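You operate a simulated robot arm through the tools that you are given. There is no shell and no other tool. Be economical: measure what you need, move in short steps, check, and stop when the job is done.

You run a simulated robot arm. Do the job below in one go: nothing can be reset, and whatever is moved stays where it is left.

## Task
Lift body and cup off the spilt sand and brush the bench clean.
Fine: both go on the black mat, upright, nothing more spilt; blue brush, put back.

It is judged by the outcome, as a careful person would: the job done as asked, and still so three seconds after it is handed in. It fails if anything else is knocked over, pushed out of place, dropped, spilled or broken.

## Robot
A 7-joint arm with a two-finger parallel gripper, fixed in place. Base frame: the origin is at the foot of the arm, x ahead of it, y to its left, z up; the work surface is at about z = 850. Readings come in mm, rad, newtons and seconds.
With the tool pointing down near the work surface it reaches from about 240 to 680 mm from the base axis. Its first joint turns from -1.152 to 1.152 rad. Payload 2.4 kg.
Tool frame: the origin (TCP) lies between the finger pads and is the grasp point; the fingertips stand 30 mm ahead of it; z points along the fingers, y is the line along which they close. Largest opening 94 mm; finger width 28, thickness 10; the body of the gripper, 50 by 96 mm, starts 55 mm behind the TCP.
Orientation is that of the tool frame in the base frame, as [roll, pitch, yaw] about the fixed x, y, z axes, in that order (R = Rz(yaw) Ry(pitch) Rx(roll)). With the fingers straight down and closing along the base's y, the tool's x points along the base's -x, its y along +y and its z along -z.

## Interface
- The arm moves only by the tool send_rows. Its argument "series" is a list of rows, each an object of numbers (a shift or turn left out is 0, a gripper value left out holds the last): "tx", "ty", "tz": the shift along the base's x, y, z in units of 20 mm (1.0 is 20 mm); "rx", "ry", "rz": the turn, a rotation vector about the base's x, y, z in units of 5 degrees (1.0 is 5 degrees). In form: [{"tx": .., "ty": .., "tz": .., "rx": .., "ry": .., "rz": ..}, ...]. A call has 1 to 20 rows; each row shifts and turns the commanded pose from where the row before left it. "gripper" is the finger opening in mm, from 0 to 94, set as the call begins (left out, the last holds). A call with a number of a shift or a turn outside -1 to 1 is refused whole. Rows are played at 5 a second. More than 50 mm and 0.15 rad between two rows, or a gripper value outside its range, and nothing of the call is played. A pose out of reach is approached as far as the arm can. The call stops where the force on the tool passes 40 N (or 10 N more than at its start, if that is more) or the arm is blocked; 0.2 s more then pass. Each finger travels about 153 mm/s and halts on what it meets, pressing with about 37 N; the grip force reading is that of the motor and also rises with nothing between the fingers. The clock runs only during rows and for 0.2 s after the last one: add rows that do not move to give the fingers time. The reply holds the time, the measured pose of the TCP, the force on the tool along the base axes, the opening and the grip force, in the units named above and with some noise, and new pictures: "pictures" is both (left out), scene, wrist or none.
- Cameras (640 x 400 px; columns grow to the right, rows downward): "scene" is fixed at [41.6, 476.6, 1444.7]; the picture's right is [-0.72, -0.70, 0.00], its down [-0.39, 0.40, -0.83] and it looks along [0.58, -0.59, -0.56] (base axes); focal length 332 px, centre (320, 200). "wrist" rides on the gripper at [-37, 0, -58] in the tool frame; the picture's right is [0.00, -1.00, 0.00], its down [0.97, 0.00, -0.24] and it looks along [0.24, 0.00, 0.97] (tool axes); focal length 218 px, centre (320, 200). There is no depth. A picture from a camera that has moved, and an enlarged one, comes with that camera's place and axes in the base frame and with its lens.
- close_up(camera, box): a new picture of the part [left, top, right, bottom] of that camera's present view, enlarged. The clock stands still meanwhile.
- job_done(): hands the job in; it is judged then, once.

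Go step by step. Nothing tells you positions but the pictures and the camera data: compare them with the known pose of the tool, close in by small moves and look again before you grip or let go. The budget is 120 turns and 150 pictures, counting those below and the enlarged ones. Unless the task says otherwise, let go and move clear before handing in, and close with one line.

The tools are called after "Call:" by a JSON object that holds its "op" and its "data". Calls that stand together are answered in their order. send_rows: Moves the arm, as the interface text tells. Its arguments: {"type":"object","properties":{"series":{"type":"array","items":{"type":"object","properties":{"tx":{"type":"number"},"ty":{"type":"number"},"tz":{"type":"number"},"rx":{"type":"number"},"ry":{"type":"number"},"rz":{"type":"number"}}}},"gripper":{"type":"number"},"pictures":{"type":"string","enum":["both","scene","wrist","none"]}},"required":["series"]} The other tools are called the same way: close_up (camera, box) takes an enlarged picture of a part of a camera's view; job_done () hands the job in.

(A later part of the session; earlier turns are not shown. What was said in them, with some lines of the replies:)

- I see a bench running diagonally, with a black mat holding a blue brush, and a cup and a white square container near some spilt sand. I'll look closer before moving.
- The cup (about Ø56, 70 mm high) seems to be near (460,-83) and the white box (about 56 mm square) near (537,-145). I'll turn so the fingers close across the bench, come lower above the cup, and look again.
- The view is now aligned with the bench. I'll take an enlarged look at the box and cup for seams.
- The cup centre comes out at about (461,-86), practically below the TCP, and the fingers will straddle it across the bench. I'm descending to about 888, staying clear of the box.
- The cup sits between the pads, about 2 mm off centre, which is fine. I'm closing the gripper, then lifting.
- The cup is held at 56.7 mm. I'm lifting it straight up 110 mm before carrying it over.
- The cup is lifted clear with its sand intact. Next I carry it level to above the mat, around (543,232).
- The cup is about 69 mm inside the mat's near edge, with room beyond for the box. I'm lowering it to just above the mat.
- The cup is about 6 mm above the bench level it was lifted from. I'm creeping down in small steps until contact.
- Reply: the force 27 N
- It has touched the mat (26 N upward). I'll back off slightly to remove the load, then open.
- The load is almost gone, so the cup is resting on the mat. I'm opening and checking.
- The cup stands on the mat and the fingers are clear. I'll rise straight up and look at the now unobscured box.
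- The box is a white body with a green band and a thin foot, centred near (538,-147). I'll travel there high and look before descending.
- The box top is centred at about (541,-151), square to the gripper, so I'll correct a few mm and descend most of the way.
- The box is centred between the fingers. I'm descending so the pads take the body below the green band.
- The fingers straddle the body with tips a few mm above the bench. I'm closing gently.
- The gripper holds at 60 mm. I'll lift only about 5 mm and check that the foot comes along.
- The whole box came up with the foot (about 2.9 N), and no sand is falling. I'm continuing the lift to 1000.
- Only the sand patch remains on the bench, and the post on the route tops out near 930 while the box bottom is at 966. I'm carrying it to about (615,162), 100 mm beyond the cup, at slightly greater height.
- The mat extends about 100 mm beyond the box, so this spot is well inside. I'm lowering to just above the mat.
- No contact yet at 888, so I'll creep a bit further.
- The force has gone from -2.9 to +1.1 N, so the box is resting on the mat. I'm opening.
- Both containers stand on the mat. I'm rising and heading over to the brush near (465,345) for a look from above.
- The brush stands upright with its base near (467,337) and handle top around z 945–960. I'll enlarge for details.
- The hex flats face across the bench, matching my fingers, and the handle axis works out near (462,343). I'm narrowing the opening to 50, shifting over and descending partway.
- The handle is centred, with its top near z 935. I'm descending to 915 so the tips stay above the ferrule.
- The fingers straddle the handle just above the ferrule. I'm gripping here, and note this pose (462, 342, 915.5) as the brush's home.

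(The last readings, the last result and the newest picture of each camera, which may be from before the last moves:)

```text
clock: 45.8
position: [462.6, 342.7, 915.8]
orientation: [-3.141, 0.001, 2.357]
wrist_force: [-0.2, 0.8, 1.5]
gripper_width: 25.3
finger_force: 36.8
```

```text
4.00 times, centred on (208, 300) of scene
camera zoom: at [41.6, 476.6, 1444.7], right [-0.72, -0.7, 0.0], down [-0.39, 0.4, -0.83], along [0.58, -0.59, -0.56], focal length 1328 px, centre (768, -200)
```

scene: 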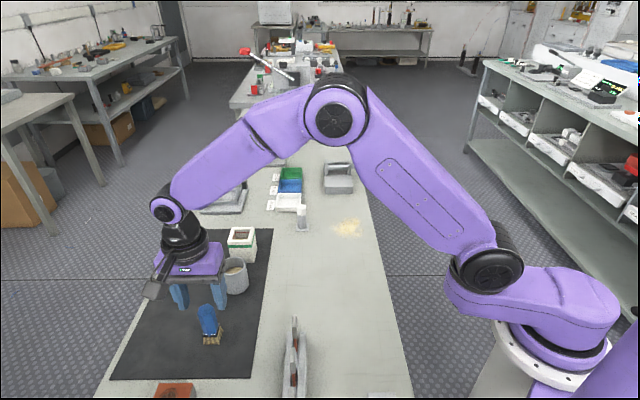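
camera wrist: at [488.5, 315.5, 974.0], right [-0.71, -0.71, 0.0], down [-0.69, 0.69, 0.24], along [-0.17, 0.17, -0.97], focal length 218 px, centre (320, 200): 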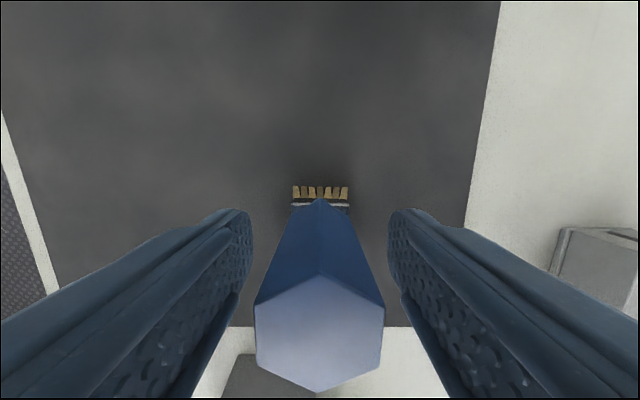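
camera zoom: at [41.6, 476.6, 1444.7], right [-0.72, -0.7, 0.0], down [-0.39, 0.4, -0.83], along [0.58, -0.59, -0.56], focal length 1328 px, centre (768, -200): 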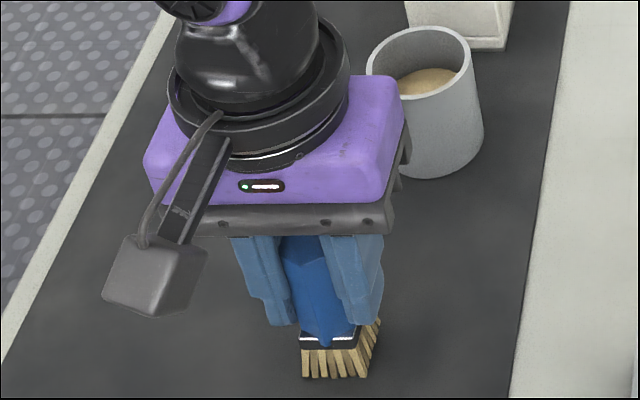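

The brush is held (25 mm). I'm lifting it and travelling toward the sand, clear of the cup.

Call:
{"op": "send_rows", "data": {"series": [{"tz": 0.5}, {"tz": 0.9}, {"tz": 1}, {"tz": 1}, {"tz": 1}, {"ty": -1}, {"ty": -1}, {"ty": -1}, {"ty": -1}, {"ty": -1}, {"ty": -1}, {"ty": -1}, {"ty": -1}, {"ty": -1}, {"ty": -1}, {"ty": -1}, {"ty": -1}, {"ty": -1}, {"ty": -1}], "pictures": "none"}}

Call:
{"op": "send_rows", "data": {"series": [{"ty": -1}, {"ty": -1}, {"ty": -1}, {"ty": -1}, {"ty": -1}, {"ty": -1, "tx": -0.5}, {}]}}

Call:
{"op": "close_up", "data": {"camera": "scene", "box": [310, 200, 390, 250]}}

```text
clock: 49.8
position: [463.8, 62.3, 1003.4]
orientation: [3.141, 0.002, 2.355]
wrist_force: [-0.5, -1.1, -0.8]
gripper_width: 25.3
finger_force: 37.0
```

```text
clock: 51.4
position: [453.0, -56.4, 1003.7]
orientation: [3.141, 0.0, 2.355]
wrist_force: [-0.4, -0.6, -0.4]
gripper_width: 25.4
finger_force: 37.2
camera wrist: at [478.1, -83.5, 1062.4], right [-0.71, -0.71, 0.0], down [-0.69, 0.69, 0.24], along [-0.17, 0.17, -0.97], focal length 218 px, centre (320, 200)
```

scene: 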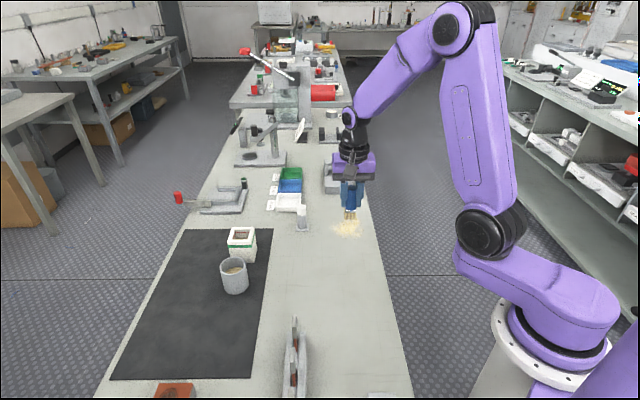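
wrist: 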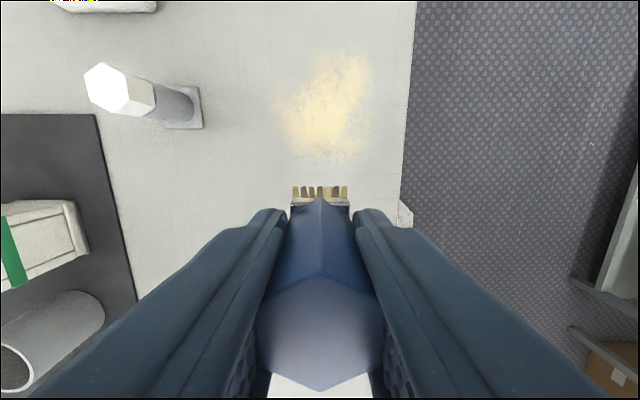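

```text
8.00 times, centred on (350, 225) of scene
camera zoom: at [41.6, 476.6, 1444.7], right [-0.72, -0.7, 0.0], down [-0.39, 0.4, -0.83], along [0.58, -0.59, -0.56], focal length 2656 px, centre (80, 0)
```

zoom: 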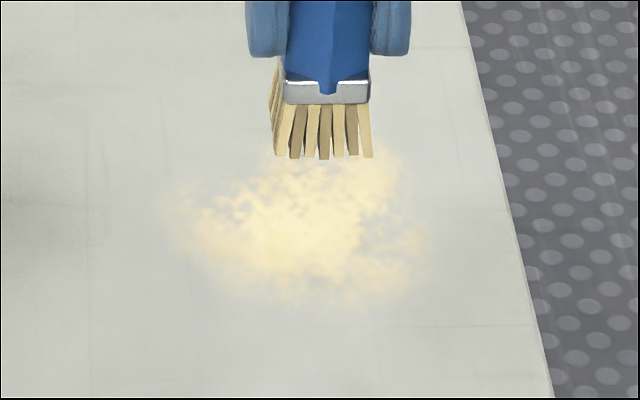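

The sand patch spans roughly 100 × 90 mm ahead of the brush, about 30 mm from the bench edge. I'll go to its near far-side corner, lower the bristles to the bench and make a first lane across toward the edge.

Call:
{"op": "send_rows", "data": {"series": [{"tx": 0.94, "ty": 0.47}, {"tx": 0.94, "ty": 0.47}, {"tx": 0.94, "ty": 0.47}, {"tz": -1}, {"tz": -1}, {"tz": -1}, {"tz": -0.8}, {"tz": -0.6}, {"tz": -0.1}, {}], "pictures": "none"}}

```text
clock: 53.6
position: [509.2, -28.8, 914.2]
orientation: [-3.142, 0.001, 2.356]
wrist_force: [0.1, -0.3, -0.4]
gripper_width: 25.3
finger_force: 36.8
```

Call:
{"op": "send_rows", "data": {"series": [{"tz": -0.05}, {"tz": -0.05}, {}], "pictures": "none"}}

Call:
{"op": "close_up", "data": {"camera": "scene", "box": [290, 180, 386, 250]}}

```text
clock: 54.4
position: [509.8, -28.1, 912.9]
orientation: [3.141, 0.002, 2.357]
wrist_force: [-5.9, 1.7, 23.4]
gripper_width: 25.5
finger_force: 36.5
```

```text
5.71 times, centred on (338, 215) of scene
camera zoom: at [41.1, 476.7, 1444.7], right [-0.72, -0.7, 0.0], down [-0.39, 0.4, -0.83], along [0.58, -0.59, -0.56], focal length 1897 px, centre (217, 114)
```

zoom: 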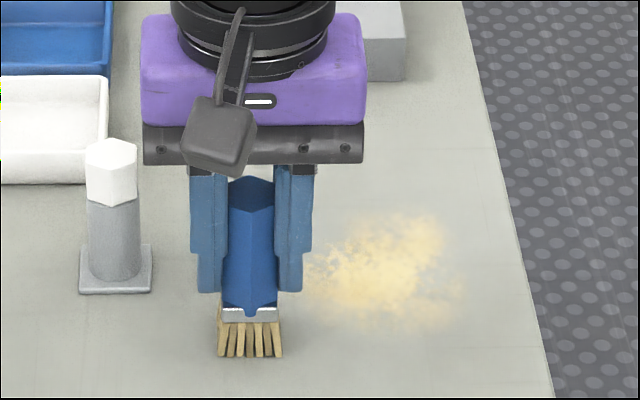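

The bristles are on the bench with 23 N, so I'll ease up 1 mm and sweep the first lane.

Call:
{"op": "send_rows", "data": {"series": [{"tz": 0.05}, {"tx": -0.35, "ty": -0.35}, {"tx": -0.6, "ty": -0.6}, {"tx": -0.6, "ty": -0.6}, {"tx": -0.6, "ty": -0.6}, {"tx": -0.6, "ty": -0.6}, {"tx": -0.6, "ty": -0.6}, {}], "pictures": "wrist"}}

Call:
{"op": "close_up", "data": {"camera": "scene", "box": [290, 180, 386, 250]}}

```text
clock: 56.2
position: [442.0, -95.9, 912.5]
orientation: [-3.141, -0.001, 2.357]
wrist_force: [0.3, 0.8, -0.8]
gripper_width: 25.3
finger_force: 36.7
camera wrist: at [467.0, -122.6, 970.9], right [-0.71, -0.71, 0.0], down [-0.69, 0.69, 0.24], along [-0.17, 0.17, -0.97], focal length 218 px, centre (320, 200)
```

wrist: 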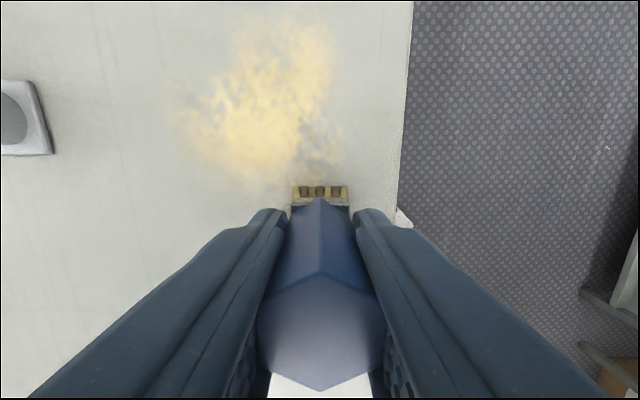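

```text
5.71 times, centred on (338, 215) of scene
camera zoom: at [41.6, 476.6, 1444.7], right [-0.72, -0.7, 0.0], down [-0.39, 0.4, -0.83], along [0.58, -0.59, -0.56], focal length 1897 px, centre (217, 114)
```

zoom: 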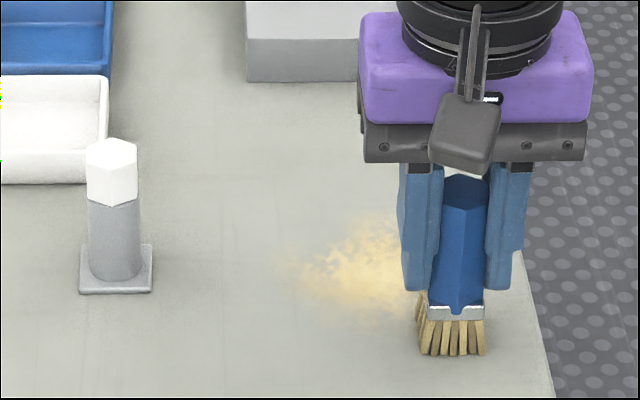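

The first lane only skirted the patch, which lies 15–100 mm ahead along the bench. I'll lift, step 28 mm into it, and sweep again with slightly more pressure.

Call:
{"op": "send_rows", "data": {"series": [{"tz": 0.7}, {"tx": 0.877, "ty": 0.481}, {"tx": 0.877, "ty": 0.481}, {"tx": 0.877, "ty": 0.481}, {"tx": 0.877, "ty": 0.481}, {"tx": 0.877, "ty": 0.481}, {"tz": -0.4}, {"tz": -0.33}, {}], "pictures": "none"}}

```text
clock: 58.2
position: [528.6, -47.1, 912.8]
orientation: [3.141, -0.001, 2.354]
wrist_force: [-0.4, 1.1, 2.7]
gripper_width: 25.1
finger_force: 37.4
```

Call:
{"op": "send_rows", "data": {"series": [{"tz": -0.025}, {"tx": -0.4, "ty": -0.4}, {"tx": -0.6, "ty": -0.6}, {"tx": -0.6, "ty": -0.6}, {"tx": -0.6, "ty": -0.6}, {"tx": -0.6, "ty": -0.6}, {"tx": -0.6, "ty": -0.6}, {"tx": -0.6, "ty": -0.6}, {}], "pictures": "wrist"}}

Call:
{"op": "close_up", "data": {"camera": "scene", "box": [290, 180, 386, 250]}}

```text
clock: 60.2
position: [449.7, -127.8, 912.5]
orientation: [3.141, 0.004, 2.356]
wrist_force: [8.7, 5.6, 32.2]
gripper_width: 25.3
finger_force: 36.8
camera wrist: at [475.1, -155.2, 970.7], right [-0.71, -0.71, 0.0], down [-0.69, 0.69, 0.24], along [-0.17, 0.17, -0.97], focal length 218 px, centre (320, 200)
```

wrist: 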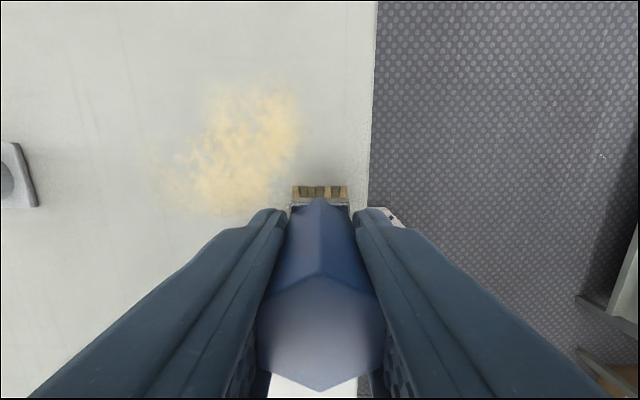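

```text
5.71 times, centred on (338, 215) of scene
camera zoom: at [41.3, 476.9, 1444.6], right [-0.72, -0.7, 0.0], down [-0.39, 0.4, -0.83], along [0.58, -0.59, -0.56], focal length 1897 px, centre (217, 114)
```

zoom: 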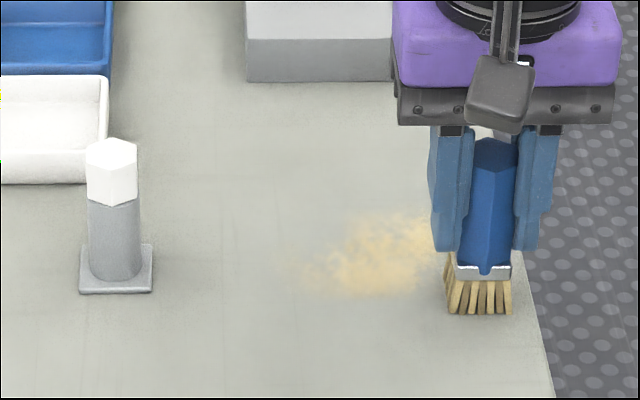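

The brushing removes the sand in place; the patch is shrinking and fading. I'll ease the pressure a little and scrub back along the next lane.

Call:
{"op": "send_rows", "data": {"series": [{"tz": 0.06}, {"tx": 0.75, "ty": -0.75}, {"tx": 0.6, "ty": 0.6}, {"tx": 0.6, "ty": 0.6}, {"tx": 0.6, "ty": 0.6}, {"tx": 0.6, "ty": 0.6}, {"tx": 0.6, "ty": 0.6}, {"tx": 0.6, "ty": 0.6}, {}], "pictures": "wrist"}}

```text
clock: 62.2
position: [537.0, -70.7, 912.1]
orientation: [-3.141, -0.001, 2.356]
wrist_force: [-0.7, 0.4, 0.0]
gripper_width: 25.4
finger_force: 36.4
camera wrist: at [561.9, -97.2, 970.8], right [-0.71, -0.71, 0.0], down [-0.69, 0.69, 0.24], along [-0.17, 0.17, -0.97], focal length 218 px, centre (320, 200)
```

wrist: 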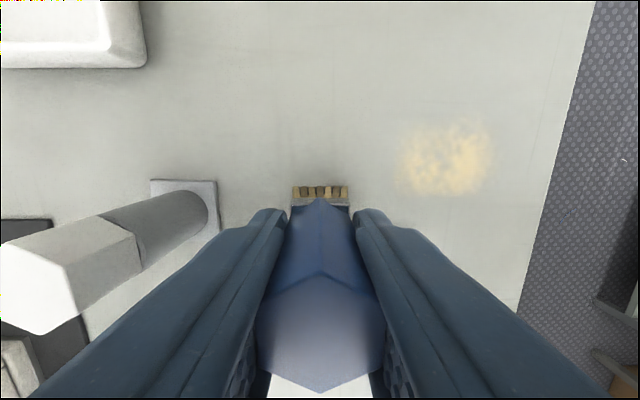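

Most of it is gone; a remnant about 45 × 60 mm remains ahead and toward the edge. Next I sweep two more lanes over it.

Call:
{"op": "send_rows", "data": {"series": [{"tx": 0.78, "ty": -0.78, "tz": -0.02}, {"tx": -0.6, "ty": -0.6}, {"tx": -0.6, "ty": -0.6}, {"tx": -0.6, "ty": -0.6}, {"tx": -0.6, "ty": -0.6}, {"tx": -0.6, "ty": -0.6}, {"tx": -0.6, "ty": -0.6}, {"tx": 0.78, "ty": -0.78, "tz": 0.02}, {"tx": 0.6, "ty": 0.6}, {"tx": 0.6, "ty": 0.6}, {"tx": 0.6, "ty": 0.6}, {"tx": 0.6, "ty": 0.6}, {"tx": 0.6, "ty": 0.6}, {"tx": 0.6, "ty": 0.6}, {}], "pictures": "wrist"}}

Call:
{"op": "close_up", "data": {"camera": "scene", "box": [290, 180, 386, 250]}}

```text
clock: 65.4
position: [567.6, -102.2, 912.3]
orientation: [3.142, -0.001, 2.356]
wrist_force: [-0.3, -0.2, -1.2]
gripper_width: 25.4
finger_force: 36.3
camera wrist: at [593.4, -128.8, 970.9], right [-0.71, -0.71, 0.0], down [-0.69, 0.69, 0.24], along [-0.17, 0.17, -0.97], focal length 218 px, centre (320, 200)
```

wrist: 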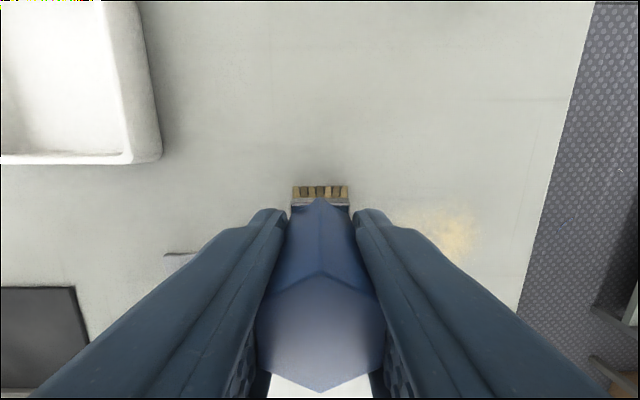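

```text
5.71 times, centred on (338, 215) of scene
camera zoom: at [41.6, 476.6, 1444.7], right [-0.72, -0.7, 0.0], down [-0.39, 0.4, -0.83], along [0.58, -0.59, -0.56], focal length 1897 px, centre (217, 114)
```

zoom: 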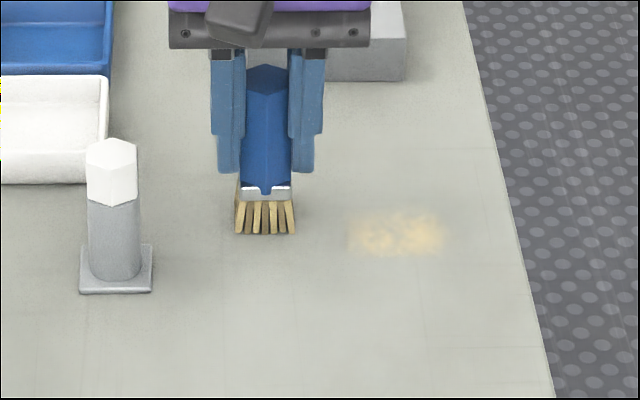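

A thin remnant remains between the last lanes, about 16 mm back and 70 mm toward the edge. I'll go over it with two lanes and slightly firmer contact.

Call:
{"op": "send_rows", "data": {"series": [{"tx": -0.28, "ty": 0.28, "tz": -0.04}, {"tx": -0.6, "ty": -0.6}, {"tx": -0.6, "ty": -0.6}, {"tx": -0.6, "ty": -0.6}, {"tx": -0.6, "ty": -0.6}, {"tx": -0.6, "ty": -0.6}, {"tx": -0.5, "ty": -0.5}, {"tx": -0.5, "ty": 0.5}, {"tx": 0.6, "ty": 0.6}, {"tx": 0.6, "ty": 0.6}, {"tx": 0.6, "ty": 0.6}, {"tx": 0.6, "ty": 0.6}, {"tx": 0.6, "ty": 0.6}, {"tx": 0.5, "ty": 0.5}, {}], "pictures": "none"}}

Call:
{"op": "close_up", "data": {"camera": "scene", "box": [290, 180, 386, 250]}}

```text
clock: 68.6
position: [551.9, -85.9, 911.5]
orientation: [-3.141, 0.001, 2.356]
wrist_force: [-0.1, 0.2, -0.4]
gripper_width: 25.7
finger_force: 37.3
```

```text
5.71 times, centred on (338, 215) of scene
camera zoom: at [41.6, 476.6, 1444.7], right [-0.72, -0.7, 0.0], down [-0.39, 0.4, -0.83], along [0.58, -0.59, -0.56], focal length 1897 px, centre (217, 114)
```

zoom: 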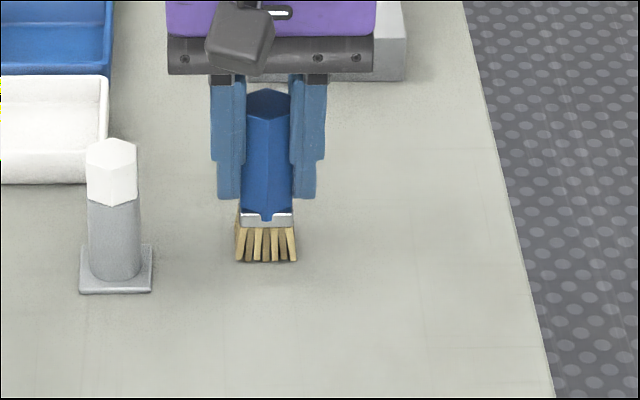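

The bench looks clean. I'll lift and check from the wrist camera.

Call:
{"op": "send_rows", "data": {"series": [{"tz": 0.6}, {"tz": 1}, {"tz": 1}, {"tz": 1}, {"tz": 1}, {"tx": -1, "ty": 0.3}, {"tx": -1, "ty": 0.3}, {"tx": -1, "ty": 0.3}, {"tx": -1, "ty": 0.3}, {"tx": -1, "ty": 0.3}, {}]}}

Call:
{"op": "close_up", "data": {"camera": "wrist", "box": [220, 0, 420, 200]}}

Call:
{"op": "close_up", "data": {"camera": "scene", "box": [310, 190, 406, 260]}}

```text
clock: 71.0
position: [451.9, -55.5, 1004.4]
orientation: [-3.141, 0.002, 2.356]
wrist_force: [-0.2, -0.3, 0.3]
gripper_width: 25.3
finger_force: 37.4
camera wrist: at [477.4, -82.9, 1062.3], right [-0.71, -0.71, 0.0], down [-0.69, 0.69, 0.24], along [-0.17, 0.17, -0.97], focal length 218 px, centre (320, 200)
```

scene: 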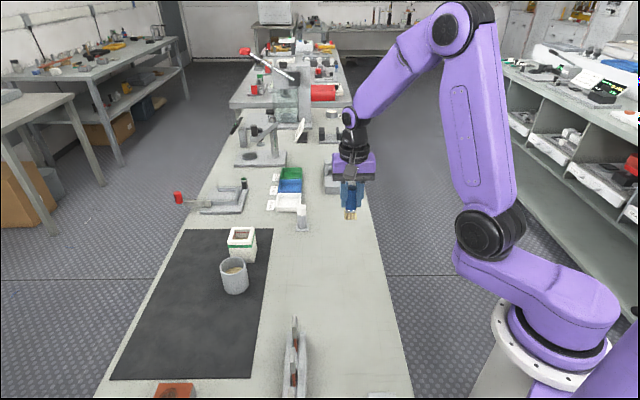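
wrist: 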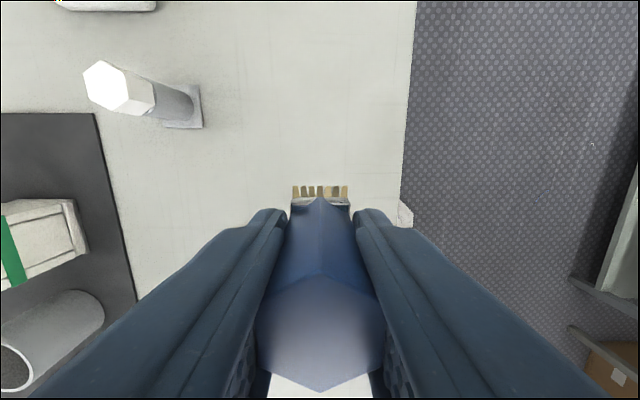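

```text
2.00 times, centred on (320, 100) of wrist
camera zoom: at [477.4, -82.9, 1062.3], right [-0.71, -0.71, 0.0], down [-0.69, 0.69, 0.24], along [-0.17, 0.17, -0.97], focal length 436 px, centre (320, 400)
```

zoom: 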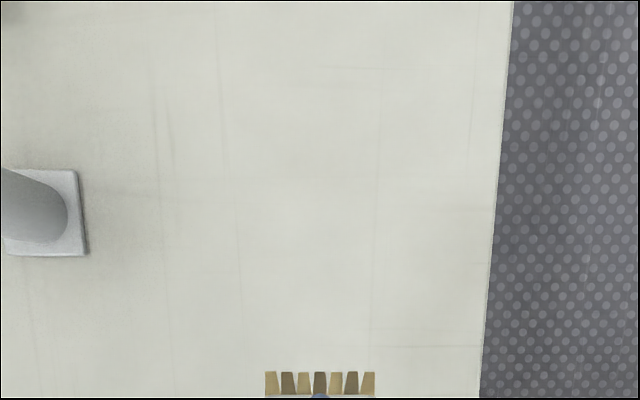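

```text
5.71 times, centred on (358, 225) of scene
camera zoom: at [41.6, 476.6, 1444.7], right [-0.72, -0.7, 0.0], down [-0.39, 0.4, -0.83], along [0.58, -0.59, -0.56], focal length 1897 px, centre (103, 57)
```

zoom: 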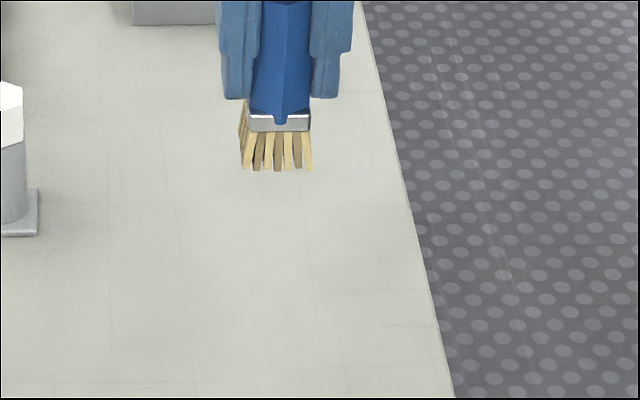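

The bench is clean. I'm carrying the brush back to above its home at (462,342).

Call:
{"op": "send_rows", "data": {"series": [{"ty": 0.99}, {"ty": 0.99}, {"ty": 0.99}, {"ty": 0.99}, {"ty": 0.99}, {"ty": 0.99}, {"ty": 0.99}, {"ty": 0.99}, {"ty": 0.99}, {"ty": 0.99}, {"ty": 0.99}, {"ty": 0.99}, {"ty": 0.99}, {"ty": 0.99}, {"ty": 0.99}, {"ty": 0.99}, {"ty": 0.99}, {"ty": 0.99}, {"ty": 0.99, "tx": 0.25}, {"ty": 0.99, "tx": 0.25}], "pictures": "none"}}

Call:
{"op": "send_rows", "data": {"series": [{"tz": -0.8}, {"tz": -0.8}, {"tz": -0.8}, {"tz": -0.8}, {"tz": -0.8}, {"tz": -0.1}, {}]}}

```text
clock: 75.2
position: [461.8, 340.4, 1002.9]
orientation: [-3.141, 0.0, 2.357]
wrist_force: [0.7, 0.5, -0.5]
gripper_width: 25.5
finger_force: 37.0
```

```text
clock: 76.8
position: [463.5, 339.3, 921.8]
orientation: [3.139, 0.001, 2.355]
wrist_force: [0.6, -0.3, -0.7]
gripper_width: 25.3
finger_force: 37.0
camera wrist: at [488.0, 312.7, 980.2], right [-0.71, -0.71, 0.0], down [-0.69, 0.69, 0.24], along [-0.17, 0.17, -0.97], focal length 218 px, centre (320, 200)
```

scene: 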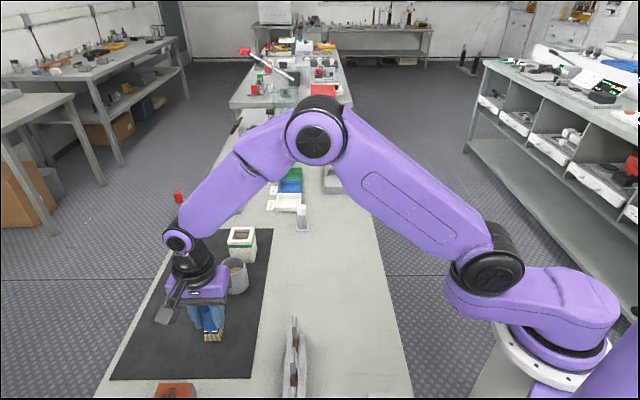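
wrist: 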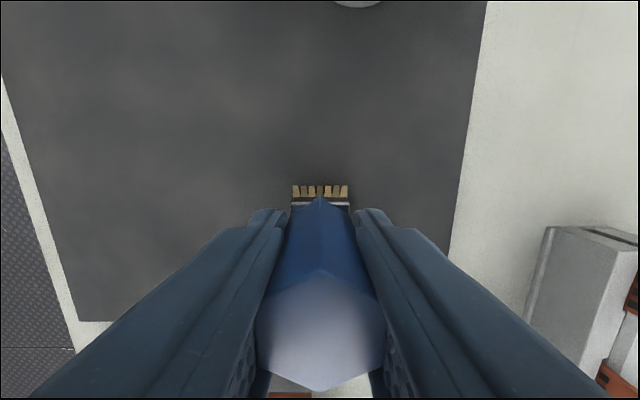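

I'm about 2.5 mm short in y. I'll correct that and creep down to contact.

Call:
{"op": "send_rows", "data": {"series": [{"tx": -0.02, "ty": 0.12, "tz": -0.1}, {"tz": -0.1}, {"tz": -0.05}, {"tz": -0.04}, {}], "pictures": "none"}}

```text
clock: 78.0
position: [461.4, 341.9, 916.8]
orientation: [-3.141, 0.001, 2.355]
wrist_force: [-1.2, 0.1, -0.7]
gripper_width: 25.2
finger_force: 37.3
```

Call:
{"op": "send_rows", "data": {"series": [{"tz": -0.04}, {"tz": -0.04}, {}], "pictures": "none"}}

```text
clock: 78.8
position: [462.6, 343.5, 915.5]
orientation: [3.139, 0.0, 2.356]
wrist_force: [-1.3, -1.3, 6.1]
gripper_width: 25.3
finger_force: 36.6
```

The bristles touch the mat (6 N) at the same height as originally. I'm opening the fingers.

Call:
{"op": "send_rows", "data": {"series": [{}, {}, {}], "gripper": 56, "pictures": "wrist"}}

```text
clock: 79.6
position: [461.3, 342.1, 914.8]
orientation: [-3.14, -0.001, 2.357]
wrist_force: [-0.3, 0.7, -1.1]
gripper_width: 56.2
finger_force: 0.0
camera wrist: at [487.1, 315.0, 973.1], right [-0.71, -0.71, 0.0], down [-0.69, 0.69, 0.24], along [-0.17, 0.17, -0.97], focal length 218 px, centre (320, 200)
```

wrist: 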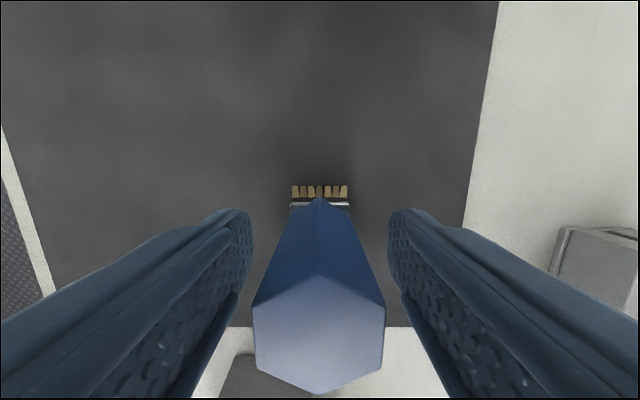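

The brush stands free and upright in its original place. I'm rising clear for a final check.

Call:
{"op": "send_rows", "data": {"series": [{"tz": 0.5}, {"tz": 1}, {"tz": 1}, {"tz": 1}, {"tz": 1}, {"tz": 1}, {"tz": 1}, {"tz": 1}, {"tz": 1}, {"tx": -0.5, "ty": -1}, {"tx": -0.5, "ty": -1}, {"tx": -0.5, "ty": -1}, {"tx": -0.5, "ty": -1}, {"tx": -0.5, "ty": -1}, {}]}}

Call:
{"op": "close_up", "data": {"camera": "scene", "box": [90, 180, 410, 380]}}

```text
clock: 82.8
position: [411.8, 242.3, 1084.1]
orientation: [3.141, 0.001, 2.358]
wrist_force: [-0.7, 0.2, -0.3]
gripper_width: 55.9
finger_force: 0.1
camera wrist: at [437.4, 215.0, 1142.5], right [-0.71, -0.71, 0.0], down [-0.69, 0.69, 0.24], along [-0.17, 0.17, -0.97], focal length 218 px, centre (320, 200)
```

scene: 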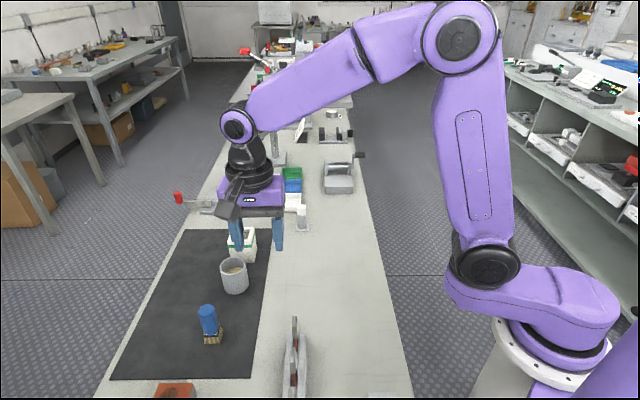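
wrist: 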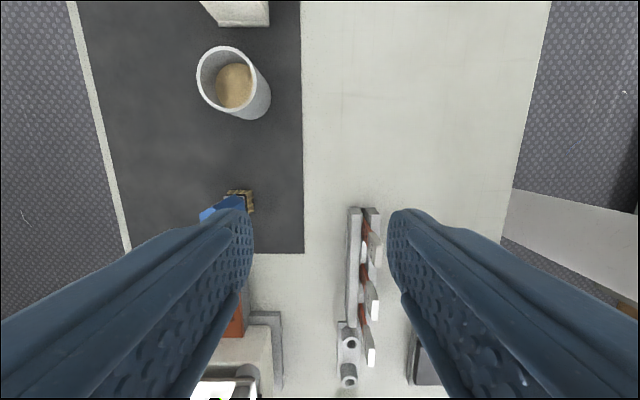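

```text
2.00 times, centred on (250, 280) of scene
camera zoom: at [41.6, 476.6, 1444.7], right [-0.72, -0.7, 0.0], down [-0.39, 0.4, -0.83], along [0.58, -0.59, -0.56], focal length 664 px, centre (460, 40)
```

zoom: 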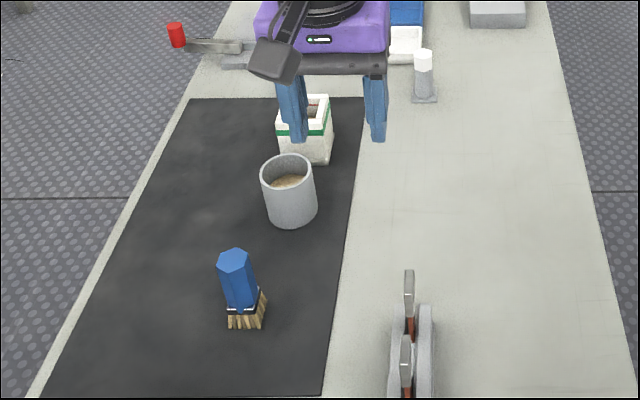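

Box and cup stand upright on the mat with their sand, the bench is clean, the brush is back at its place, and the arm is clear. I'm handing in.

Call:
{"op": "job_done", "data": {}}

```text
The job is handed in.
```

The job is handed in: the body (I took this to be the white square box) and the cup are upright on the black mat with nothing more spilt, the bench is brushed clean, and the blue brush is back where it stood.
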